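You operate a simulated robot arm through the tools that you are given. There is no shell and no other tool.

You are at the controls of a simulated two-armed robot. One attempt, no reset.

## Task
Test the DAWN brick, push it to the blue mark and lay the white pad on it.
Fine: in that order; tester back where it stood. Set down upright: yellow tester.

The check looks at the end state, three seconds after you hand in, the way a careful person would. Anything else that was tipped, shoved, dropped, spilled or broken makes it a failure.

## Robot
Two 7-joint arms with two-finger parallel grippers on one trunk that stands fixed in place. Base frame: the origin is at the foot of the trunk, x ahead of it, y to its left, z up. Readings come in mm, rad, newtons and seconds.
The left shoulder is at [50, 177, 1179], the right one opposite. With the tool pointing down near the work surface each hand reaches from about 200 to 700 mm from the base axis, measured 20 degrees to its own side. Payload 3.43 kg a hand.
Tool frame (each hand has its own): the origin (TCP) lies between the finger pads and is the grasp point; the fingertips stand 34 mm ahead of it; z points along the fingers, y is the line along which they close. Largest opening 128 mm; finger width 24, thickness 12; the body of the gripper, 48 by 130 mm, starts 96 mm behind the TCP.
Orientation is that of the tool frame in the base frame, as a unit quaternion [x, y, z, w]. With the fingers straight down and closing along the base's y, the tool's x points along the base's -x, its y along +y and its z along -z.

## Interface
- The arms move only by the tool send_rows. It takes "left_steps", "right_steps" or both (then of equal length, played together; a hand with none holds still); each is a list of rows, each a list of 7 numbers: the shift along the tool's x, y, z in m, then the turn, a rotation vector about the tool's x, y, z in rad, then the opening in per cent of the stroke, from 0 (shut) to 100 (fully open). In form: [[dx, dy, dz, rx, ry, rz, grip], ...]. A call has 1 to 20 rows; each row shifts and turns the commanded pose from where the row before left it, along the tool's axes as they then stand. Each row takes 0.2 s and may step no farther than 50 mm and 0.15 rad from the row before; otherwise, or with a gripper value out of range, the whole call is refused. A pose out of reach is approached as far as the arm can. The call stops where the force on the tool passes 40 N (or 10 N more than at its start, if that is more) or the arm is blocked; 0.2 s more then pass. Each finger travels about 108 mm/s and halts on what it meets, pressing with about 40 N; the grip force reading is that of the motor and also rises with nothing between the fingers. The clock runs only during rows and for 0.2 s after the last one: add rows that do not move to give the fingers time. The reply holds the time, the measured pose of the TCP, the force on the tool along the base axes, the opening and the grip force, in the units named above and with some noise, with the torque about the TCP (base axes, N m) and any sound that the robot's microphone picked up, and new pictures: "views" is both (left out), scene, wrist or none (wrist: the cameras of the hands that moved).
- Cameras (640 x 400 px; columns grow to the right, rows downward): "scene" is now at [147.2, -41.4, 1335.1]; the picture's right is [-0.49, -0.87, 0.00], its down [-0.54, 0.31, -0.78] and it looks along [0.68, -0.38, -0.63] (base axes); focal length 360 px, centre (320, 200). "left" rides on the left gripper at [76, 11, -160] in its tool frame; the picture's right is [-0.15, 0.99, 0.00], its down [-0.88, -0.13, -0.46] and it looks along [-0.45, -0.07, 0.89] (tool axes); focal length 234 px, centre (320, 200). "right" rides on the right gripper at [76, -11, -160] in its tool frame; the picture's right is [0.15, 0.99, 0.00], its down [-0.88, 0.13, -0.46] and it looks along [-0.45, 0.07, 0.89] (tool axes); focal length 234 px, centre (320, 200).
- move_column(by): slides the trunk up (or, below 0, down) by that many mm; the arms and the scene camera ride with it, the base frame stays. It gives what a move gives, with no picture.
- head_to(pan, tilt): turns the head with the scene camera to pan (to the left, within 1.396 rad either way) and tilt (down, from -0.506 to 1.204), counted from straight ahead of the robot. It gives what a move gives, and a new picture of the scene camera.
- point_at(camera, pixels): there is no depth. For up to 12 entries [column, row, z] of the newest picture of that camera ("zoom" is the newest enlarged one), the place [x, y] in the base frame at which the ray of that pixel passes the height z, good to about 2 mm. The clock stands still meanwhile.
- enlarge(camera, box): a new picture of the part [left, top, right, bottom] of that camera's present view, enlarged. The clock stands still meanwhile.
- finish_job(): hands the job in; it is judged then, once.

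Leave the grippers open and the arms clear of the work at the hand-in unless told otherwise.

The tools are called after "Call:" as name(argument=value, ...) on one line, values as JSON. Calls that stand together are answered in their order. send_rows: Moves the arms, as the interface text tells. Its arguments: {"type":"object","properties":{"left_steps":{"type":"array"},"right_steps":{"type":"array"},"views":{"type":"string","enum":["both","scene","wrist","none"]}},"required":[]} The other tools are called the same way: move_column (by) slides the trunk up or down; head_to (pan, tilt) turns the head that bears the scene camera; point_at (camera, pixels) gives the place at which the rays of pixels pass given heights; enlarge (camera, box) takes an enlarged picture of a part of a camera's view; finish_job () hands the job in.

At the start:

```text
time_s: 0.0
left_eef_pos: [369.7, -54.3, 1119.8]
left_tcp_rot: [0.0, 1.0, 0.0, 0.0]
left_force: [0.1, -0.6, -0.1]
left_moment: [0.0, -0.01, 0.01]
left_gripper_width: 128.1
left_grip_force: 0.0
right_eef_pos: [311.3, -372.8, 1131.7]
right_tcp_rot: [-0.001, 1.0, 0.0, 0.0]
right_force: [0.4, 0.4, -0.9]
right_moment: [0.0, 0.02, -0.01]
right_gripper_width: 128.1
right_grip_force: 0.1
trunk travel left (down, up): [-350.0, 51.0]
head pan, tilt: [-0.515, 0.675]
```

scene: 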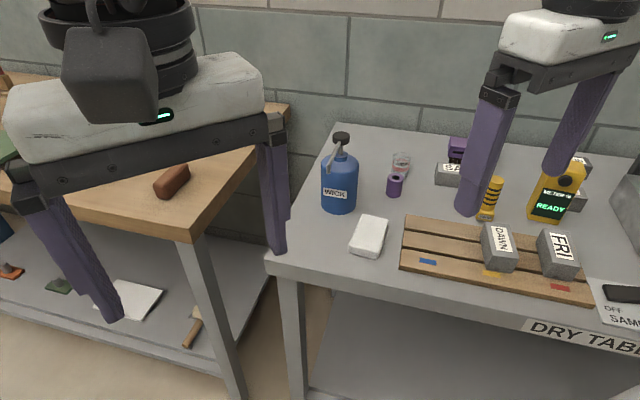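
right: 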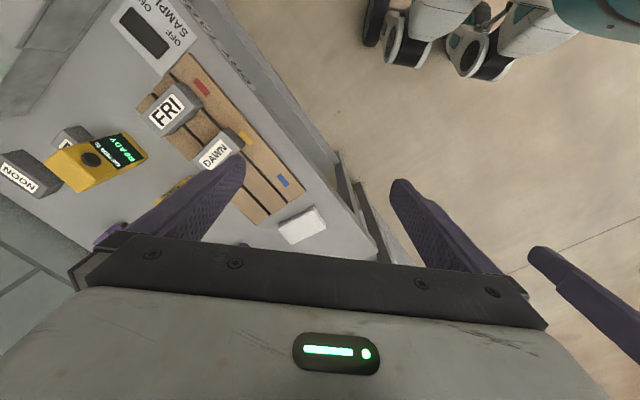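
left: 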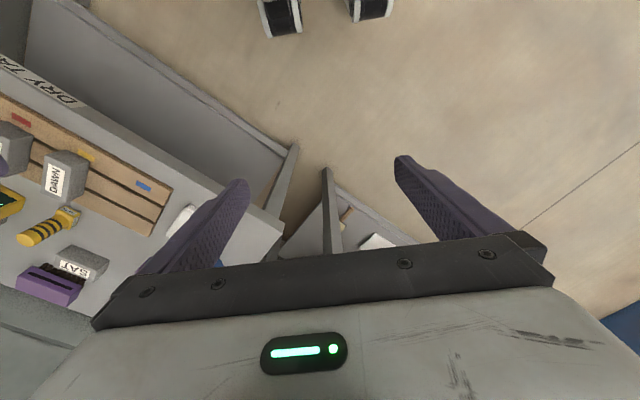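

I see a table with the bricks DAWN and FRI on a grooved board, a yellow tester showing READY, a white pad and a blue mark on the board's left. I'll look at details before moving.

Call:
enlarge(camera="scene", box=[380, 120, 640, 340])

Call:
enlarge(camera="right", box=[0, 0, 340, 260])

Call:
enlarge(camera="left", box=[0, 50, 260, 310])

```text
1.82 times, centred on (510, 230) of scene
```

zoom: 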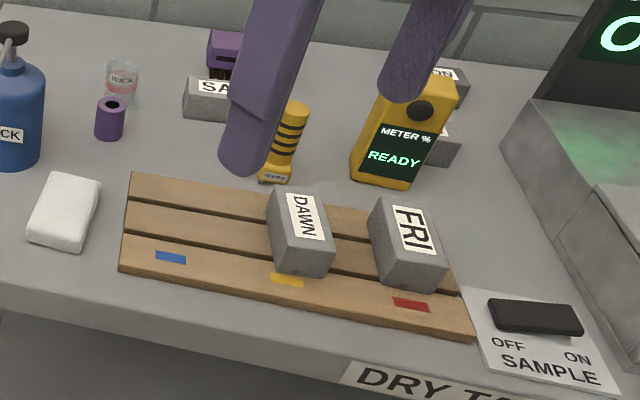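

```text
1.54 times, centred on (170, 130) of right
```

zoom: 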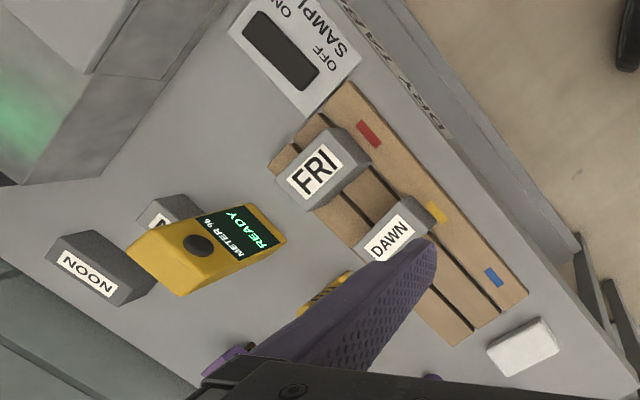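

```text
1.54 times, centred on (130, 180) of left
```

zoom: 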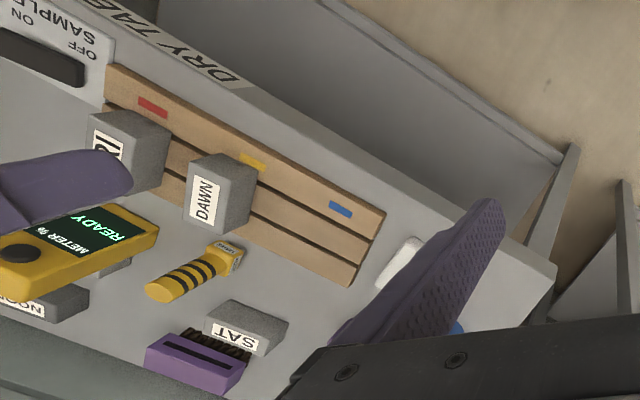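

There are two yellow items: the banded stick behind DAWN, and the box marked "METER % READY". I'll turn the head to see the right side, the screen and the switch.

Call:
head_to(pan=-0.9, tilt=0.6)

```text
time_s: 0.9
left_eef_pos: [369.0, -53.4, 1119.6]
left_tcp_rot: [0.0, 1.0, 0.0, 0.0]
left_force: [0.1, 0.0, 0.5]
left_moment: [0.01, 0.01, -0.01]
left_gripper_width: 128.0
left_grip_force: 0.1
right_eef_pos: [311.5, -374.2, 1132.3]
right_tcp_rot: [-0.002, 1.0, 0.001, 0.0]
right_force: [0.5, -0.4, -0.4]
right_moment: [0.0, -0.01, 0.05]
right_gripper_width: 127.7
right_grip_force: 0.1
trunk travel left (down, up): [-350.0, 51.0]
head pan, tilt: [-0.901, 0.6]
```

scene: 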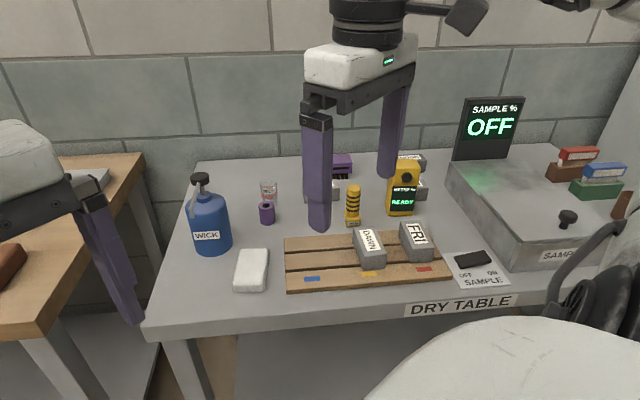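

Call:
enlarge(camera="scene", box=[330, 150, 450, 225])

Call:
enlarge(camera="scene", box=[430, 80, 640, 300])

Call:
enlarge(camera="scene", box=[270, 190, 510, 320])

```text
5.33 times, centred on (390, 188) of scene
```

zoom: 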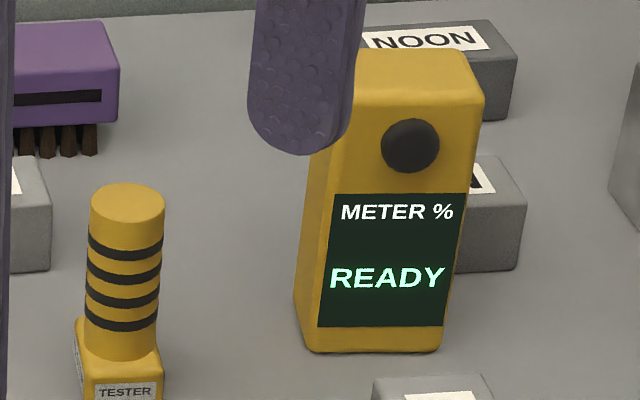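

```text
1.82 times, centred on (535, 190) of scene
```

zoom: 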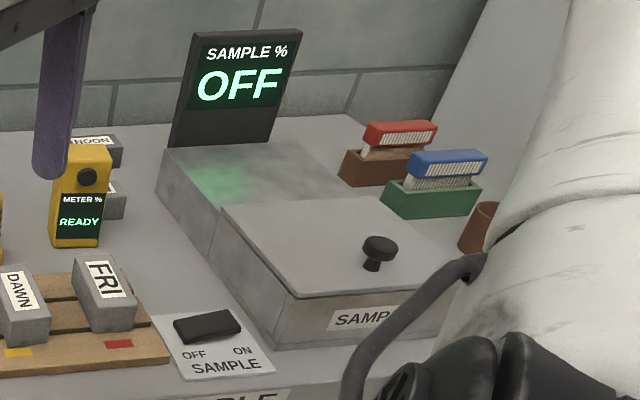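

```text
2.67 times, centred on (390, 255) of scene
```

zoom: 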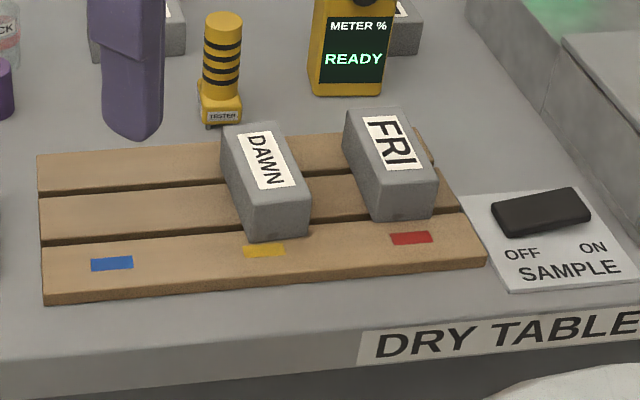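

The banded stick is labelled TESTER; the yellow box is the meter that displays. Now I locate things: the blue mark is at about (312,279) in scene and (143,186) in the left camera; I'll triangulate the height.

Call:
point_at(camera="scene", pixels=[[312, 278.6, 700], [312, 278.6, 800], [312, 278.6, 900], [370, 273.5, 700], [370, 273.5, 800], [370, 273.5, 900], [424, 269, 700], [424, 269, 800], [424, 269, 900]])

Call:
point_at(camera="left", pixels=[[143, 186, 700], [143, 186, 800], [143, 186, 900]])

Call:
point_at(camera="right", pixels=[[282, 180, 700], [282, 180, 800], [282, 180, 900]])

```text
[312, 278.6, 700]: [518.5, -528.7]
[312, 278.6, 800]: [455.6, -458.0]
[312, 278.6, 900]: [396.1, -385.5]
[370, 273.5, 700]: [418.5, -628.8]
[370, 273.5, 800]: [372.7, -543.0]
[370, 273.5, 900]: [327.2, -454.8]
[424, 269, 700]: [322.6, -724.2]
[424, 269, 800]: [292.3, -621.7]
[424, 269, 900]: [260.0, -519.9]
```

```text
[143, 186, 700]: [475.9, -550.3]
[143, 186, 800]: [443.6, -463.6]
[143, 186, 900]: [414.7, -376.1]
```

```text
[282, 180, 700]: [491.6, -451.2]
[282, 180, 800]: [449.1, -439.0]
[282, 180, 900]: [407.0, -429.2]
```

Height triangulates to about z≈833 for the board top, and the marks run along a line about 45° to the base axes. I'll turn the right hand 45° about the vertical (high above the table, nothing near), shifting slightly back, so its camera looks square onto the board.

Call:
send_rows(right_steps=[[0.008, -0.04, 0, 0, 0, 0, 100], [0.008, -0.037, 0, 0, 0, 0, 100], [0, 0, 0, 0, 0, 0.131, 100], [0, 0, 0, 0, 0, 0.131, 100], [0, 0, 0, 0, 0, 0.131, 100], [0, 0, 0, 0, 0, 0.131, 100], [0, 0, 0, 0, 0, 0.131, 100], [0, 0, 0, 0, 0, 0.13, 100], [0, 0, 0, 0, 0, 0, 100], [0, 0, 0, 0, 0, 0, 100]], views="both")

```text
time_s: 3.1
left_eef_pos: [369.7, -53.4, 1120.1]
left_tcp_rot: [0.0, 1.0, 0.001, 0.001]
left_force: [-0.4, 0.4, -0.4]
left_moment: [0.02, -0.03, -0.04]
left_gripper_width: 128.0
left_grip_force: 0.0
right_eef_pos: [295.6, -449.7, 1131.5]
right_tcp_rot: [0.382, 0.924, 0.0, 0.001]
right_force: [0.2, -0.2, 0.3]
right_moment: [-0.04, 0.0, 0.0]
right_gripper_width: 127.7
right_grip_force: 0.1
trunk travel left (down, up): [-350.0, 51.0]
head pan, tilt: [-0.901, 0.6]
```

scene: 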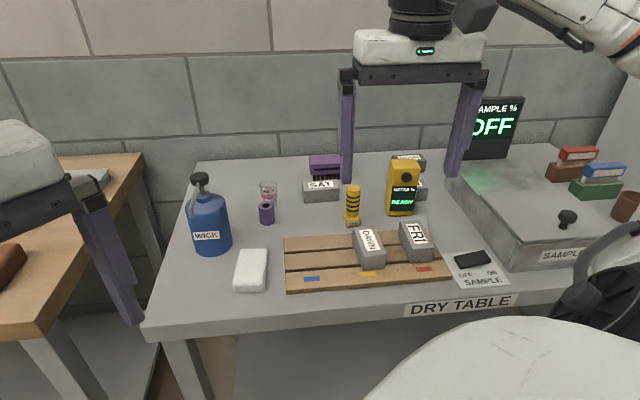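
right: 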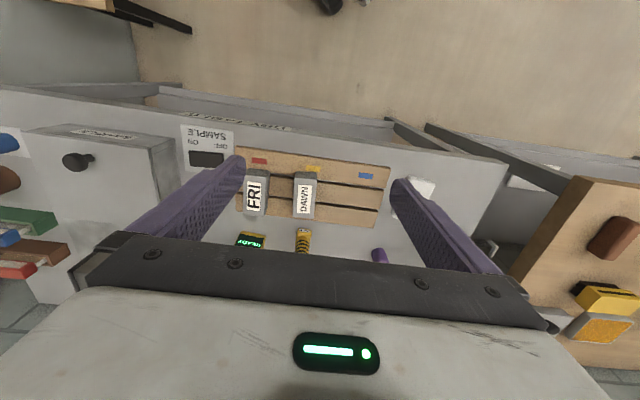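

The scene view is now clear. I'll enlarge it on the working area for measurements.

Call:
enlarge(camera="scene", box=[270, 170, 470, 295])

Call:
enlarge(camera="right", box=[160, 110, 460, 290])

```text
3.20 times, centred on (370, 232) of scene
```

zoom: 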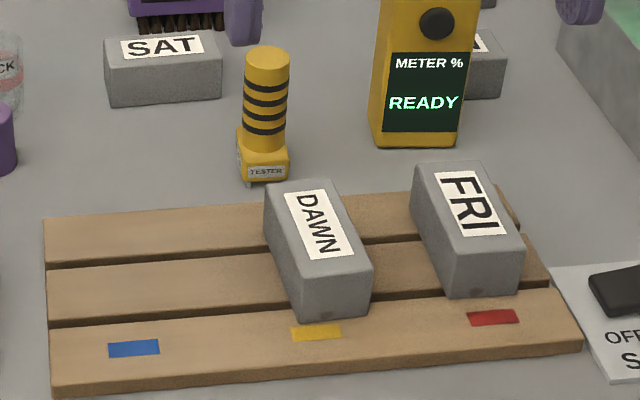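

```text
2.13 times, centred on (310, 200) of right
```

zoom: 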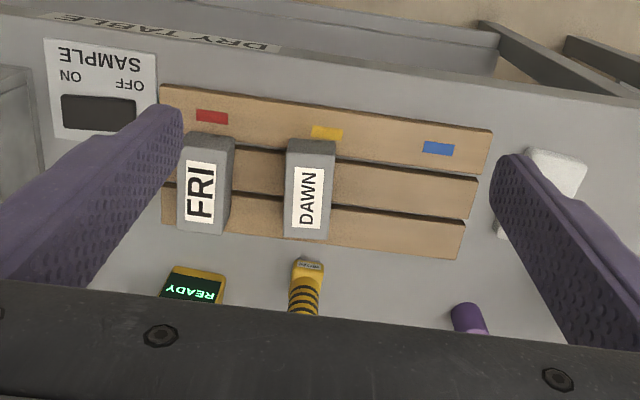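

Call:
enlarge(camera="scene", box=[325, 175, 385, 240])

Call:
enlarge(camera="right", box=[260, 160, 340, 260])

```text
6.15 times, centred on (355, 208) of scene
```

zoom: 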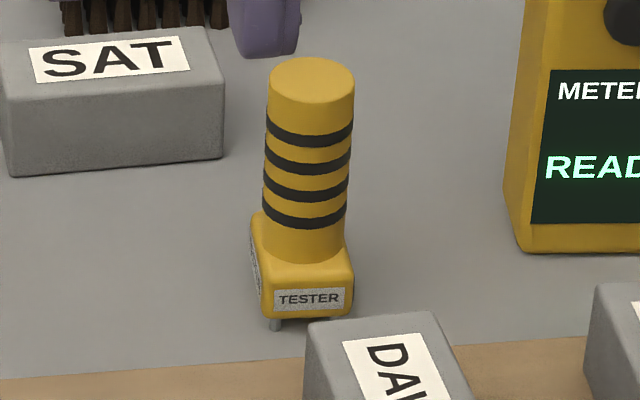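

```text
4.00 times, centred on (300, 210) of right
```

zoom: 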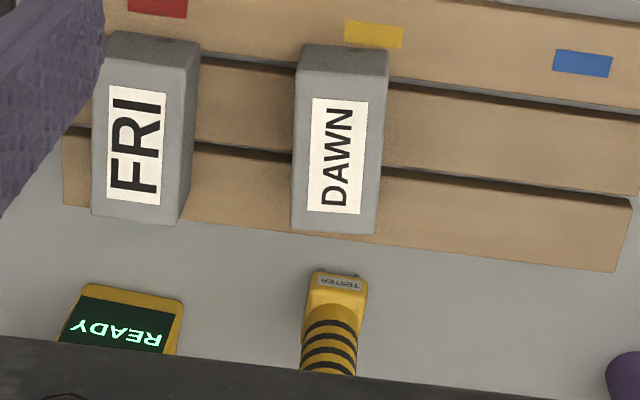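

Now high zooms of DAWN, the pad and the marks for precise corner pixels.

Call:
enlarge(camera="scene", box=[345, 220, 395, 280])

Call:
enlarge(camera="scene", box=[225, 240, 345, 310])

```text
6.67 times, centred on (370, 250) of scene
```

zoom: 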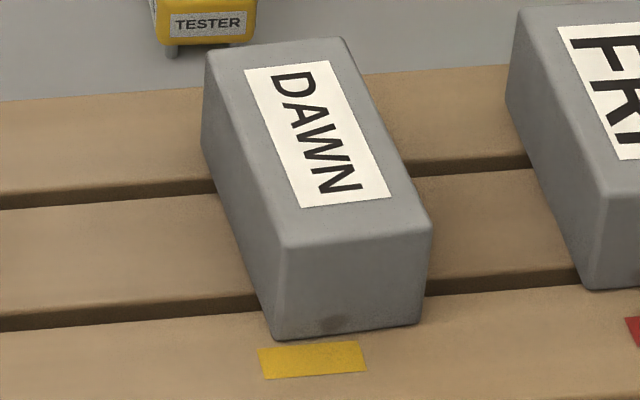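

```text
5.33 times, centred on (285, 275) of scene
```

zoom: 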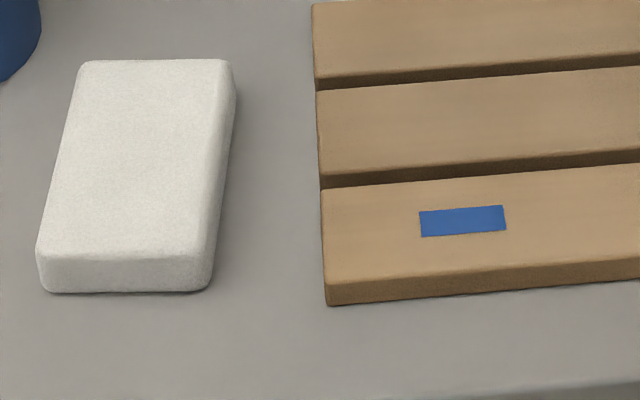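

Call:
point_at(camera="scene", pixels=[[311.6, 279.0, 820], [311.6, 279.0, 840], [368.7, 274.1, 820], [368.7, 274.1, 840], [363.25, 271, 833], [385, 268.75, 833], [364.45, 257.2, 880], [364.45, 257.2, 890], [386.8, 254.2, 880], [386.8, 254.2, 890], [352.75, 227.8, 885], [373.45, 226.0, 885]])

Call:
point_at(camera="right", pixels=[[365.75, 175.9, 820], [365.75, 175.9, 840], [313.4, 168.5, 820], [313.4, 168.5, 840]])

```text
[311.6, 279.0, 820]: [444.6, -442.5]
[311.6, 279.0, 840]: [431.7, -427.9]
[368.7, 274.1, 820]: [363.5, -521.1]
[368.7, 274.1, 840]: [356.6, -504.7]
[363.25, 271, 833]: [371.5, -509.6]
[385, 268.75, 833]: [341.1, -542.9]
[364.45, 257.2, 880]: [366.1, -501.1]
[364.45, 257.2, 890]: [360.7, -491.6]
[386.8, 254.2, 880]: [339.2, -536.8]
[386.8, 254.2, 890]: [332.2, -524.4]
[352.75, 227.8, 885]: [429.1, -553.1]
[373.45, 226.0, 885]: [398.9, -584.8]
```

```text
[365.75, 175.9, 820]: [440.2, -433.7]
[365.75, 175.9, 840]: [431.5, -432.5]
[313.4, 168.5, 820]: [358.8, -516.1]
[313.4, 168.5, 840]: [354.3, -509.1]
```

Blue mark ≈ (436,-433), yellow ≈ (358,-512), board top ≈ 832; DAWN ≈ 45×86×40 mm, centred about (389,-555). Now I triangulate the tester label (scene (353.2,224.1), right (309.5,230.75)), the table/board edges and the pad corners.

Call:
point_at(camera="scene", pixels=[[353.2, 224.1, 820], [353.2, 224.1, 840], [353.7, 188.5, 900], [353.7, 188.5, 930], [347.7, 228.3, 812], [288.2, 281.6, 832], [346.5, 295, 812]])

Call:
point_at(camera="right", pixels=[[309.5, 230.75, 820], [309.5, 230.75, 840]])

Call:
point_at(camera="zoom", pixels=[[82, 65, 830], [228, 62, 830], [207, 256, 830], [37, 253, 830], [46, 292, 812], [209, 290, 812], [329, 305, 812], [325, 281, 832], [462, 221.5, 832]])

```text
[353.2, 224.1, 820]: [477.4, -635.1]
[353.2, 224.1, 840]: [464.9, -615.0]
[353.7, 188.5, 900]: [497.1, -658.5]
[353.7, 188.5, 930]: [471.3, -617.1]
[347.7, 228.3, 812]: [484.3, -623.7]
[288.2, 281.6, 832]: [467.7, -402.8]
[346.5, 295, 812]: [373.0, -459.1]
```

```text
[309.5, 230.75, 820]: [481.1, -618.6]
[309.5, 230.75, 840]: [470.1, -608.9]
```

```text
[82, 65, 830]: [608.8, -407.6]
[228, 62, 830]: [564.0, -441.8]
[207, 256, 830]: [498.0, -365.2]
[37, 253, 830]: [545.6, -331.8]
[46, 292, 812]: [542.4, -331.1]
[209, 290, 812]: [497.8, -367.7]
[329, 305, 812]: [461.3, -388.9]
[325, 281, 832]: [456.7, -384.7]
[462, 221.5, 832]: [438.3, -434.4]
```

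Tester axis is roughly at (476,-626), top about z 925 – near the reach limit, so I'll tilt the right hand outward 0.3 rad. I'll fly high (TCP z≈1040) over the tester to look from the wrist camera.

Call:
send_rows(right_steps=[[0, 0, 0, 0, -0.15, 0, 100], [0, 0, 0, 0, -0.15, 0, 100], [-0.0356, 0.0005, 0.0269, 0, 0, 0, 100], [-0.0356, 0.0005, 0.0269, 0, 0, 0, 100], [-0.0356, 0.0005, 0.0269, 0, 0, 0, 100], [-0.0356, 0.0005, 0.0269, 0, 0, 0, 100], [-0.0356, 0.0005, 0.0269, 0, 0, 0, 100], [-0.0356, 0.0005, 0.0269, 0, 0, 0, 100], [0, 0, 0, 0, 0, 0, 100], [0, 0, 0, 0, 0, 0, 100]], views="both")

```text
time_s: 5.3
left_eef_pos: [370.4, -53.9, 1120.3]
left_tcp_rot: [0.0, 1.0, 0.0, 0.0]
left_force: [0.3, -0.4, 0.2]
left_moment: [0.01, 0.02, 0.01]
left_gripper_width: 127.9
left_grip_force: 0.1
right_eef_pos: [477.6, -625.4, 1042.1]
right_tcp_rot: [0.378, 0.914, -0.058, 0.138]
right_force: [1.2, -0.7, -0.4]
right_moment: [0.01, 0.03, -0.02]
right_gripper_width: 128.1
right_grip_force: 0.2
trunk travel left (down, up): [-350.0, 51.0]
head pan, tilt: [-0.901, 0.6]
```

scene: 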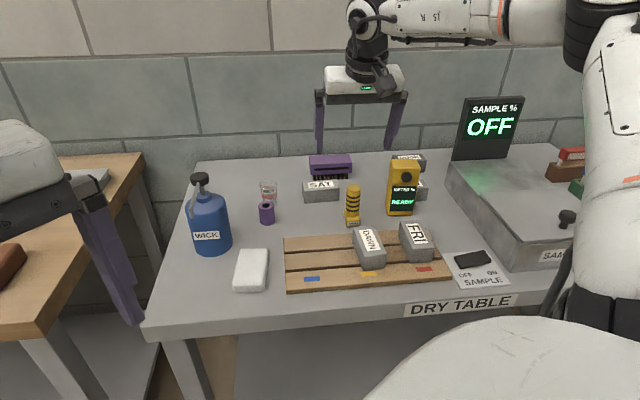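
right: 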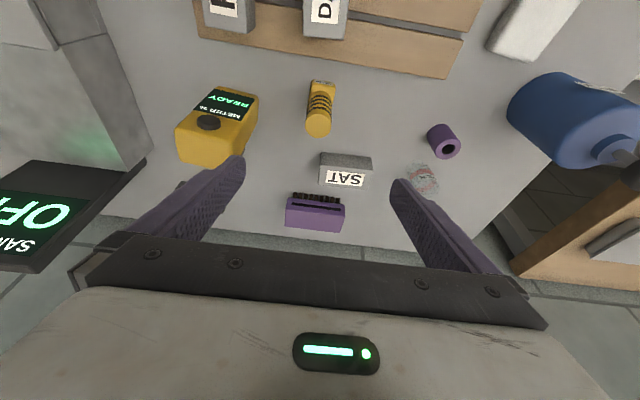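

Reached. The right camera sees the tester at about (320,108). I enlarge it.

Call:
enlarge(camera="right", box=[170, 0, 390, 240])

Call:
enlarge(camera="right", box=[290, 70, 350, 145])

Call:
enlarge(camera="scene", box=[335, 175, 375, 235])

```text
1.67 times, centred on (280, 120) of right
```

zoom: 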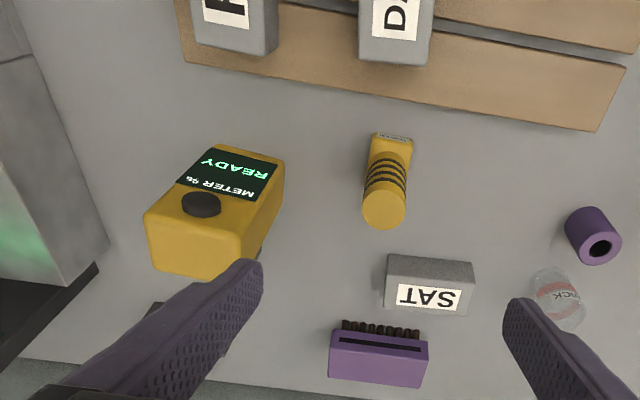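

```text
5.33 times, centred on (320, 108) of right
```

zoom: 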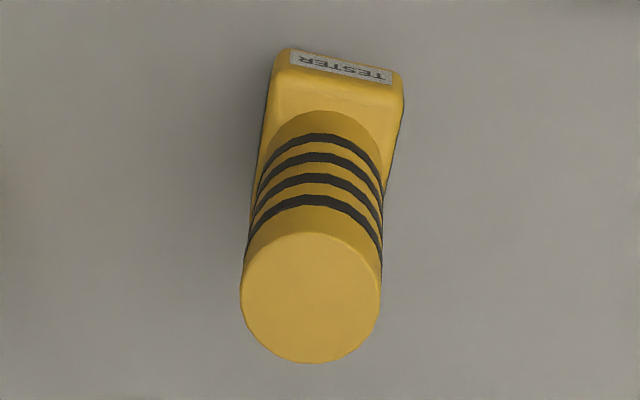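

```text
6.67 times, centred on (355, 205) of scene
```

zoom: 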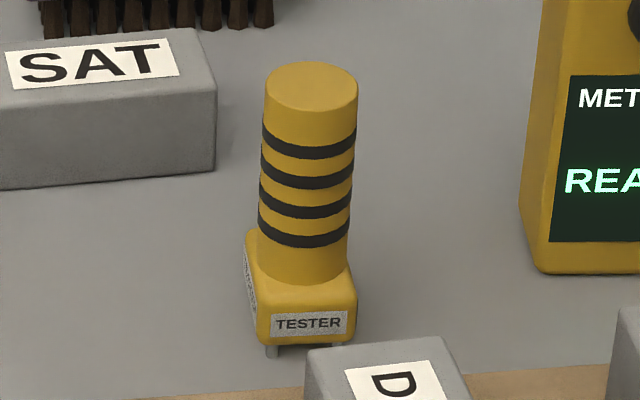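

Call:
point_at(camera="right", pixels=[[318.1, 126.2, 880], [318.1, 126.2, 910], [318.1, 126.2, 940]])

Call:
point_at(camera="scene", pixels=[[353.65, 188.05, 880], [353.65, 188.05, 910], [353.65, 188.05, 940], [347.8, 228, 815], [357.5, 227.2, 815], [346.5, 193.6, 910], [360.5, 191, 910]])

```text
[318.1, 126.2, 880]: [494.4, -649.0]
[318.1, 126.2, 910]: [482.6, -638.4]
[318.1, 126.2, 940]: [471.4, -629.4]
```

```text
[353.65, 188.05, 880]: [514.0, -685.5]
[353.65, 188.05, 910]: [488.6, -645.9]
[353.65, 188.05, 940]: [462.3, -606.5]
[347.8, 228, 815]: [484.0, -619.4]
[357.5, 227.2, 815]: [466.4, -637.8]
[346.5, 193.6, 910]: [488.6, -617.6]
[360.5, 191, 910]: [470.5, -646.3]
```

Tester axis ≈ (480,-635), top ≈ 919, handle ~31 mm across. Before descending I check the meter's height and gap to the tester.

Call:
enlarge(camera="scene", box=[375, 145, 435, 225])

```text
5.00 times, centred on (405, 185) of scene
```

zoom: 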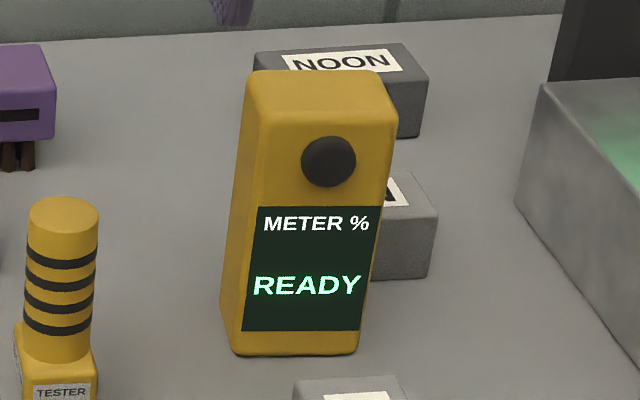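

Call:
point_at(camera="zoom", pixels=[[232, 352, 817], [357, 352, 817], [222, 312, 817], [255, 112, 920], [255, 112, 950], [393, 118, 920], [393, 118, 950], [252, 75, 920], [252, 75, 950], [62, 218, 919]])

```text
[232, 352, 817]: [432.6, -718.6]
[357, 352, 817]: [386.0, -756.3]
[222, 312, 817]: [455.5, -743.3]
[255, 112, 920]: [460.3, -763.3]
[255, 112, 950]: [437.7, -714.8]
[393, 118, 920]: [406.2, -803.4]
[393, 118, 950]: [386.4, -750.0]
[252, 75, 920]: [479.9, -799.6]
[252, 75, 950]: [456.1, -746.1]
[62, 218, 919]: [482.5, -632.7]
```

The meter top is ≈948 with ~93 mm clearance from the tester's axis; fine. I'll set the opening to ~66 mm and descend to TCP z≈960, centred over the tester at (480.5,-634.5).

Call:
send_rows(right_steps=[[0.0054, -0.0014, 0.027, 0, 0, 0, 52], [0.0054, -0.0014, 0.027, 0, 0, 0, 52], [0.0054, -0.0014, 0.027, 0, 0, 0, 52], [0, 0, 0, 0, 0, 0, 52], [0, 0, 0, 0, 0, 0, 52]], views="both")

```text
time_s: 6.5
left_eef_pos: [368.7, -53.9, 1120.1]
left_tcp_rot: [0.0, 1.0, 0.0, -0.001]
left_force: [1.4, -0.5, 0.1]
left_moment: [0.01, 0.02, -0.04]
left_gripper_width: 128.0
left_grip_force: 0.1
right_eef_pos: [479.2, -634.4, 960.2]
right_tcp_rot: [0.378, 0.914, -0.057, 0.138]
right_force: [0.0, -0.6, -0.1]
right_moment: [-0.03, -0.01, 0.0]
right_gripper_width: 66.6
right_grip_force: 0.0
trunk travel left (down, up): [-350.0, 51.0]
head pan, tilt: [-0.901, 0.6]
```

scene: 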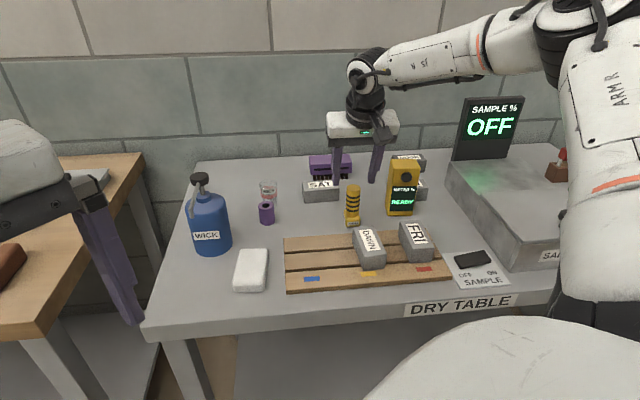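
right: 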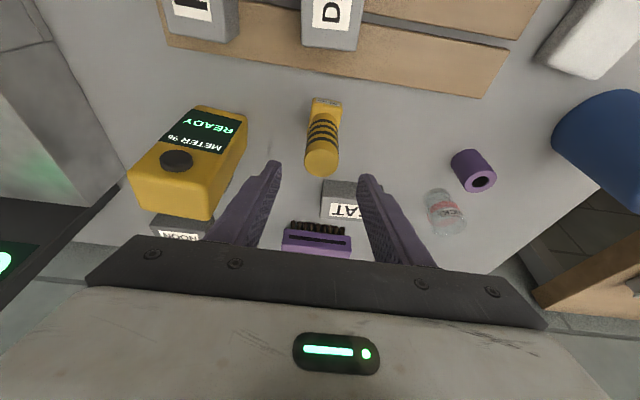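

Call:
enlarge(camera="right", box=[270, 80, 380, 200])

```text
3.33 times, centred on (325, 140) of right
```

zoom: 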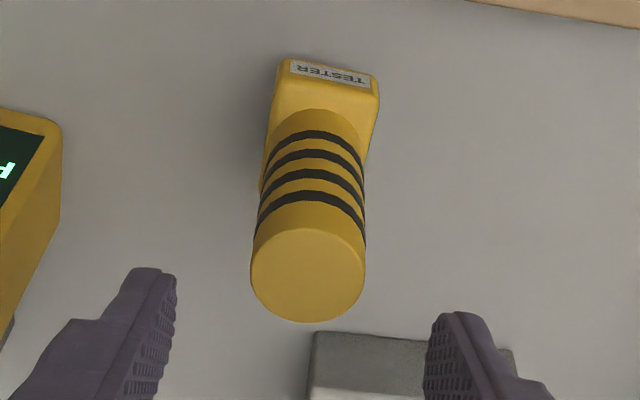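

Call:
point_at(camera="zoom", pixels=[[308, 275, 910], [308, 275, 919], [308, 275, 925], [285, 62, 835], [370, 78, 835], [285, 62, 825], [370, 78, 825]])

Call:
point_at(camera="scene", pixels=[[353.65, 188.05, 910], [353.65, 188.05, 919], [353.65, 188.05, 925]])

```text
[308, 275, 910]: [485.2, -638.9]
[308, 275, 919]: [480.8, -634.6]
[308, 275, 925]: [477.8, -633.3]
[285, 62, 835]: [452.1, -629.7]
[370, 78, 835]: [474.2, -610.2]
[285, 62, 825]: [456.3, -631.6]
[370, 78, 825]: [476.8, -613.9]
```

```text
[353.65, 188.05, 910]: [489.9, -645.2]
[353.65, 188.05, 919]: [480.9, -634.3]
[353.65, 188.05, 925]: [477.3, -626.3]
```

Both cameras agree: tester top centre (480.8,-634.5,919). I descend to TCP z≈893 so the fingers straddle the handle above its base.

Call:
send_rows(right_steps=[[0.0063, 0.0003, 0.0214, 0, 0, 0, 52], [0.0063, 0.0003, 0.0214, 0, 0, 0, 52], [0.0064, 0.0003, 0.0215, 0, 0, 0, 52], [0, 0, 0, 0, 0, 0, 52]], views="both")

```text
time_s: 7.5
left_eef_pos: [368.8, -53.3, 1119.8]
left_tcp_rot: [-0.001, 1.0, 0.0, -0.001]
left_force: [0.4, 0.5, -0.3]
left_moment: [-0.02, -0.02, 0.03]
left_gripper_width: 127.9
left_grip_force: 0.0
right_eef_pos: [483.4, -634.1, 893.5]
right_tcp_rot: [0.378, 0.914, -0.057, 0.138]
right_force: [0.8, -0.3, -0.3]
right_moment: [-0.02, 0.0, 0.0]
right_gripper_width: 66.8
right_grip_force: 0.1
trunk travel left (down, up): [-350.0, 51.0]
head pan, tilt: [-0.901, 0.6]
```

scene: 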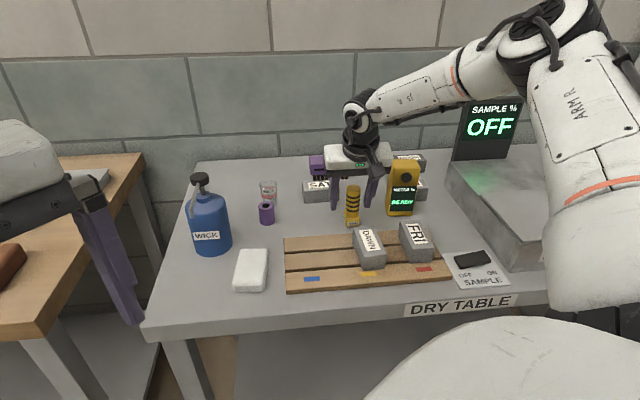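
right: 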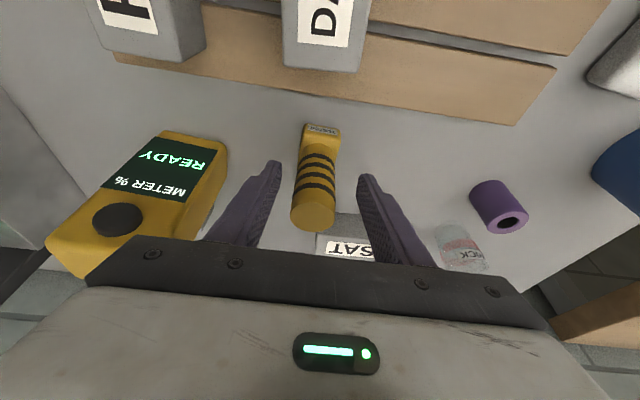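

Call:
enlarge(camera="right", box=[250, 120, 390, 260])

```text
2.86 times, centred on (320, 190) of right
```

zoom: 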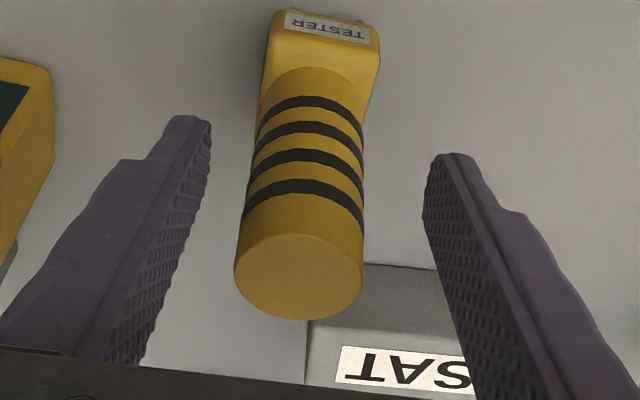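

The handle sits about 2 mm off-centre toward the left finger; I shift by that and close the fingers on the handle.

Call:
send_rows(right_steps=[[0.0015, -0.002, 0, 0, 0, 0, 52], [0, 0, 0, 0, 0, 0, 40], [0, 0, 0, 0, 0, 0, 28], [0, 0, 0, 0, 0, 0, 18], [0, 0, 0, 0, 0, 0, 12], [0, 0, 0, 0, 0, 0, 10], [0, 0, 0, 0, 0, 0, 10]], views="both")

```text
time_s: 9.1
left_eef_pos: [368.9, -53.2, 1119.8]
left_tcp_rot: [0.0, 1.0, 0.0, 0.0]
left_force: [-0.8, -0.3, -0.6]
left_moment: [-0.05, 0.0, 0.0]
left_gripper_width: 127.8
left_grip_force: 0.1
right_eef_pos: [479.4, -632.6, 893.2]
right_tcp_rot: [0.378, 0.914, -0.056, 0.138]
right_force: [0.5, 0.1, -0.1]
right_moment: [-0.02, 0.01, -0.01]
right_gripper_width: 29.9
right_grip_force: 39.8
trunk travel left (down, up): [-350.0, 51.0]
head pan, tilt: [-0.901, 0.6]
```

scene: 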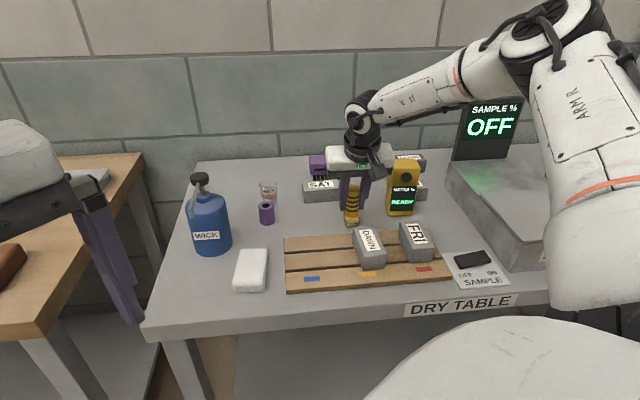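
right: 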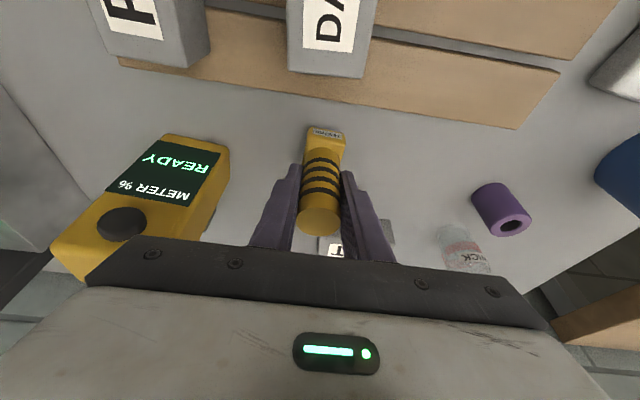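

Grip holds at 29.9 mm with 40 N and no side force. I lift straight up 85 mm.

Call:
send_rows(right_steps=[[-0.0015, 0, -0.0048, 0, 0, 0, 10], [-0.0059, 0, -0.0191, 0, 0, 0, 10], [-0.0059, 0, -0.0191, 0, 0, 0, 10], [-0.0059, 0, -0.0191, 0, 0, 0, 10], [-0.0059, 0, -0.0191, 0, 0, 0, 10], [0, 0, 0, 0, 0, 0, 10]], views="both")

```text
time_s: 10.5
left_eef_pos: [368.7, -54.8, 1119.0]
left_tcp_rot: [0.0, 1.0, 0.0, 0.0]
left_force: [0.7, 0.8, 0.5]
left_moment: [0.06, -0.01, 0.0]
left_gripper_width: 127.9
left_grip_force: 0.1
right_eef_pos: [478.1, -635.4, 976.4]
right_tcp_rot: [0.378, 0.914, -0.057, 0.137]
right_force: [-0.5, 0.3, -1.8]
right_moment: [0.0, 0.01, 0.02]
right_gripper_width: 29.9
right_grip_force: 39.4
trunk travel left (down, up): [-350.0, 51.0]
head pan, tilt: [-0.901, 0.6]
```

scene: 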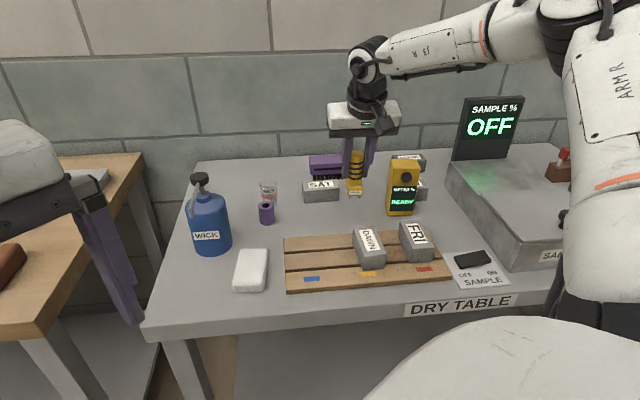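
right: 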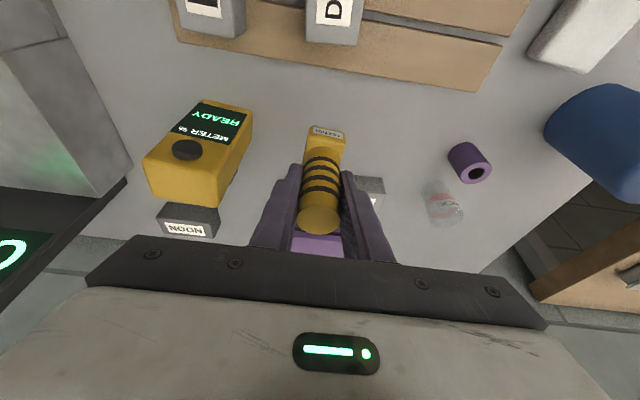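

Lifted; still in hand. I check the tester's bottom pins and the view of the stand-off.

Call:
enlarge(camera="scene", box=[330, 140, 385, 210])

Call:
enlarge(camera="right", box=[270, 100, 370, 240])

```text
5.71 times, centred on (358, 175) of scene
```

zoom: 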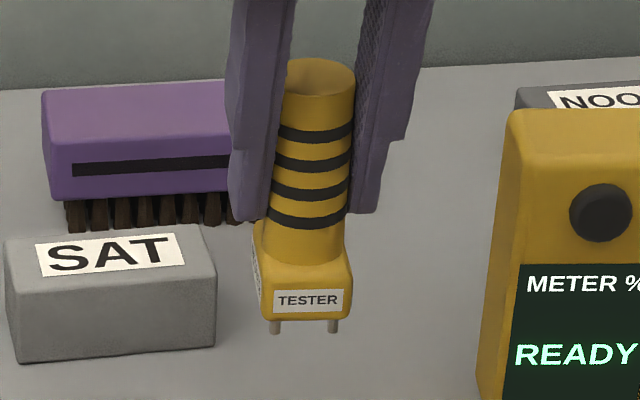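

```text
2.86 times, centred on (320, 170) of right
```

zoom: 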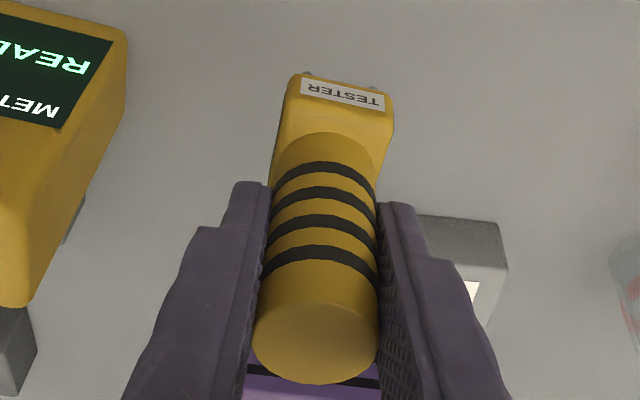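

Two pins are under the base. I move half-way toward DAWN at the same height and look again to refine DAWN's position.

Call:
send_rows(right_steps=[[0.0289, -0.0019, -0.009, 0, 0, 0, 10], [0.0289, -0.0019, -0.009, 0, 0, 0, 10], [0, 0, 0, 0, 0, 0, 10]], views="both")

Call:
enlarge(camera="right", box=[250, 0, 410, 160])

Call:
enlarge(camera="scene", box=[330, 150, 410, 280])

```text
time_s: 11.3
left_eef_pos: [370.4, -53.8, 1120.0]
left_tcp_rot: [0.0, 1.0, 0.0, 0.0]
left_force: [-0.3, 0.2, -0.4]
left_moment: [0.0, 0.01, -0.06]
left_gripper_width: 128.0
left_grip_force: 0.1
right_eef_pos: [433.8, -593.9, 977.2]
right_tcp_rot: [0.379, 0.914, -0.056, 0.137]
right_force: [0.6, 0.6, -1.2]
right_moment: [-0.01, -0.03, -0.07]
right_gripper_width: 29.8
right_grip_force: 40.7
trunk travel left (down, up): [-350.0, 51.0]
head pan, tilt: [-0.901, 0.6]
```

scene: 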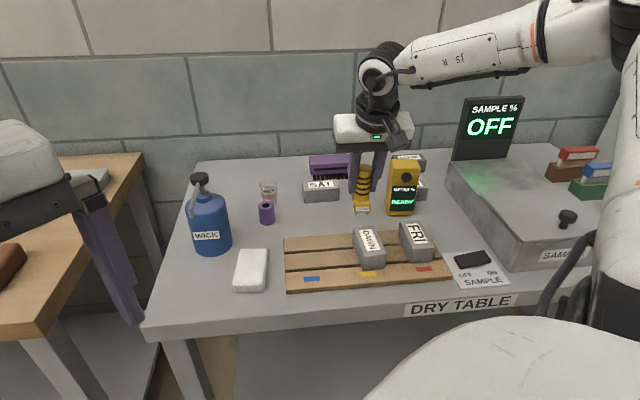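
right: 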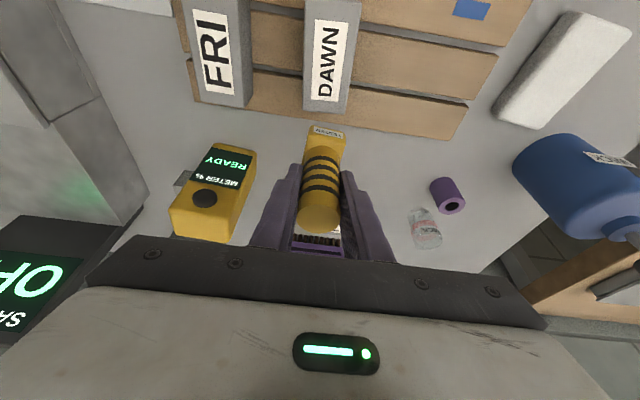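

```text
2.50 times, centred on (330, 80) of right
```

zoom: 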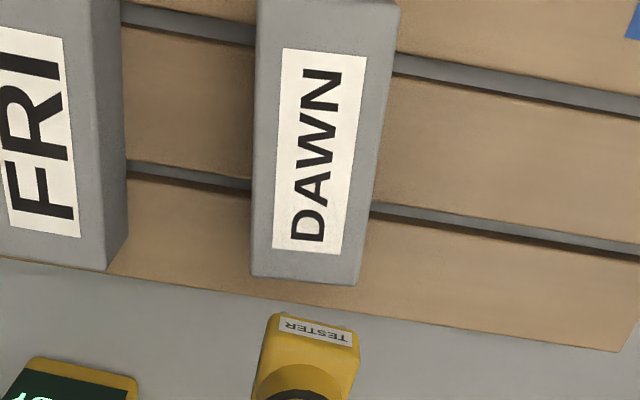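

```text
3.08 times, centred on (370, 215) of scene
```

zoom: 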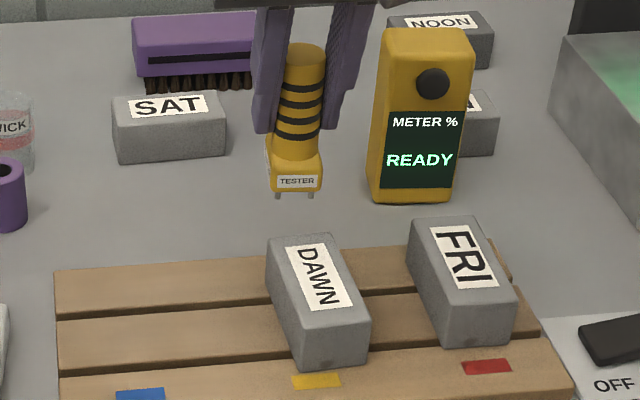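

Call:
point_at(camera="right", pixels=[[328.8, 60.4, 865], [328.8, 60.4, 875], [328.8, 60.4, 885], [302.8, 110, 873], [344.8, 113.2, 873], [303, 109, 873]])

Call:
point_at(camera="scene", pixels=[[369.25, 239.5, 865], [369.25, 239.5, 875], [369.25, 239.5, 885], [352.75, 227.8, 873], [373.45, 226.0, 873], [364.45, 257.2, 873], [386.8, 254.2, 873], [356.8, 209.6, 899], [366.8, 209.2, 899]])

```text
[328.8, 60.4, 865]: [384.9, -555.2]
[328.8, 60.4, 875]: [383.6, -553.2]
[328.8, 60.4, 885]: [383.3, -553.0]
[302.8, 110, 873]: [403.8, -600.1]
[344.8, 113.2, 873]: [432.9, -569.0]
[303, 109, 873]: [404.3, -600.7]
```

```text
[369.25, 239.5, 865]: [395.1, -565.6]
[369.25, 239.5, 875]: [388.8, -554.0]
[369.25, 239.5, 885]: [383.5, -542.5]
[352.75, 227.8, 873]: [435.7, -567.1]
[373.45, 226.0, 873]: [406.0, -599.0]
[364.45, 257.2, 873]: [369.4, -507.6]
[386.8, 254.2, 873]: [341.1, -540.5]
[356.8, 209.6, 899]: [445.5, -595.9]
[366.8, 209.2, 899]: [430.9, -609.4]
```

DAWN's top is ≈874 high, centre ≈ (388,-553.5). I want to verify the tester's still vertical in the grip, so I zoom in on it.

Call:
enlarge(camera="scene", box=[340, 155, 390, 220])

Call:
enlarge(camera="right", box=[280, 110, 360, 240])

```text
6.15 times, centred on (365, 188) of scene
```

zoom: 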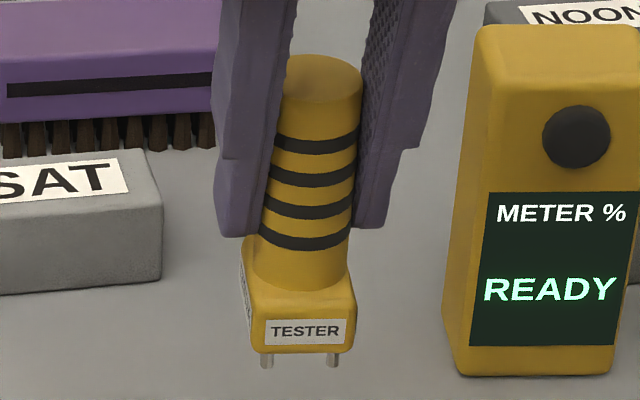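

```text
3.08 times, centred on (320, 175) of right
```

zoom: 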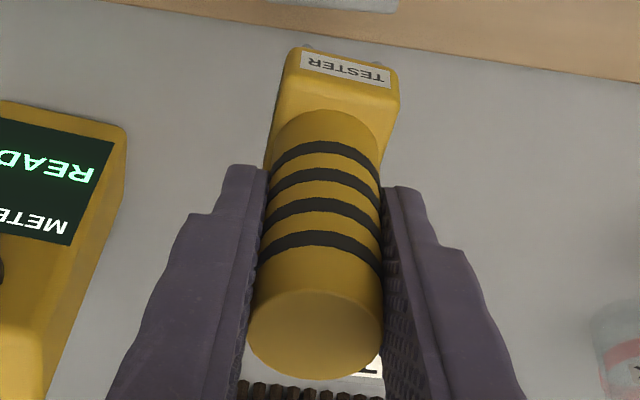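

Call:
point_at(camera="scene", pixels=[[356.2, 215.0, 890], [367.1, 214.8, 890], [356.2, 215.0, 900], [367.1, 214.8, 900], [365.2, 169.6, 1003], [347.8, 228.2, 805], [357.5, 227.4, 805], [347.8, 228.2, 815], [357.5, 227.4, 815]])

Call:
point_at(camera="zoom", pixels=[[318, 333, 1003], [345, 68, 920], [307, 46, 900], [383, 62, 900], [307, 46, 890], [383, 62, 890]])

```text
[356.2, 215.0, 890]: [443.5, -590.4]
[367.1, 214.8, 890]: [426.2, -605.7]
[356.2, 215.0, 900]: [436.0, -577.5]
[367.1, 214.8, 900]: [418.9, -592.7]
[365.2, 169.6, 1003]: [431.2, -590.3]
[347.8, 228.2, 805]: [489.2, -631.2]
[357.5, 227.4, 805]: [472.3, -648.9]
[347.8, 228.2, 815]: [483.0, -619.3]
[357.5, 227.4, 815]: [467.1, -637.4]
```

```text
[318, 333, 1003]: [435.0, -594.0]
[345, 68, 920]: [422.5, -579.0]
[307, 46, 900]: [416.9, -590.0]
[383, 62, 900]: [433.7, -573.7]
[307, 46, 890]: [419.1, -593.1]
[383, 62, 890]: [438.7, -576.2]
```

The tester is vertical in the hand; pin tips now at z≈902. I move the rest of the way so the tester axis is over DAWN's centre (388,-553.5), same height.

Call:
send_rows(right_steps=[[0.0292, -0.0019, -0.009, 0, 0, 0, 10], [0.0291, -0.0019, -0.009, 0, 0, 0, 10], [0, 0, 0, 0, 0, 0, 10], [0, 0, 0, 0, 0, 0, 10]], views="both")

Call:
enlarge(camera="scene", box=[335, 175, 405, 280])

Call:
enlarge(camera="right", box=[250, 20, 410, 250])

```text
time_s: 12.3
left_eef_pos: [368.6, -54.7, 1119.1]
left_tcp_rot: [0.0, 1.0, -0.001, 0.0]
left_force: [-0.5, 0.1, -1.1]
left_moment: [-0.03, -0.01, 0.01]
left_gripper_width: 128.2
left_grip_force: 0.0
right_eef_pos: [389.3, -557.0, 979.5]
right_tcp_rot: [0.378, 0.914, -0.057, 0.138]
right_force: [-0.4, -0.5, -1.3]
right_moment: [0.02, -0.03, -0.02]
right_gripper_width: 29.7
right_grip_force: 40.2
trunk travel left (down, up): [-350.0, 51.0]
head pan, tilt: [-0.901, 0.6]
```

scene: 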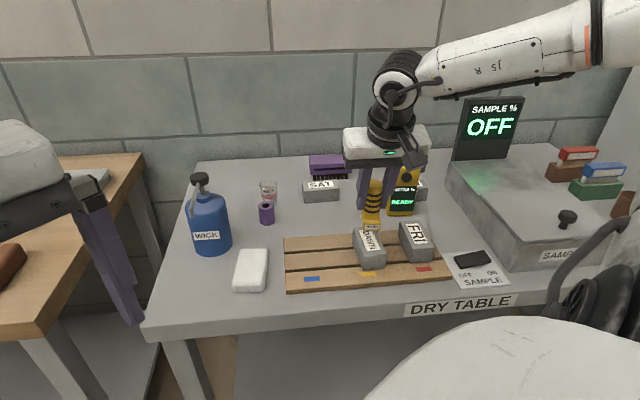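
right: 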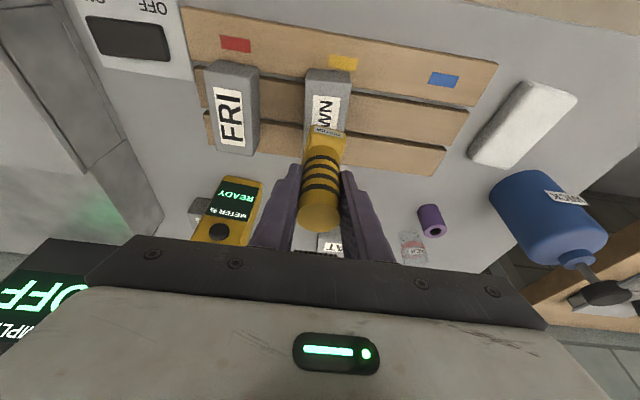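

```text
3.81 times, centred on (370, 228) of scene
```

zoom: 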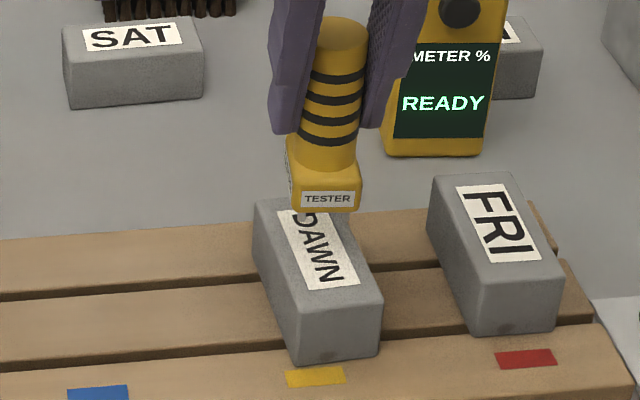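

```text
1.74 times, centred on (330, 135) of right
```

zoom: 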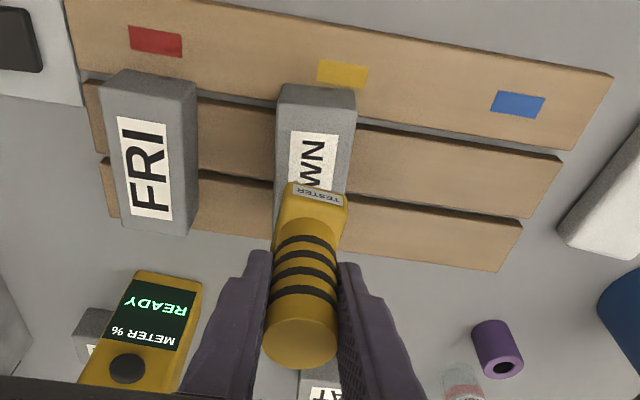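

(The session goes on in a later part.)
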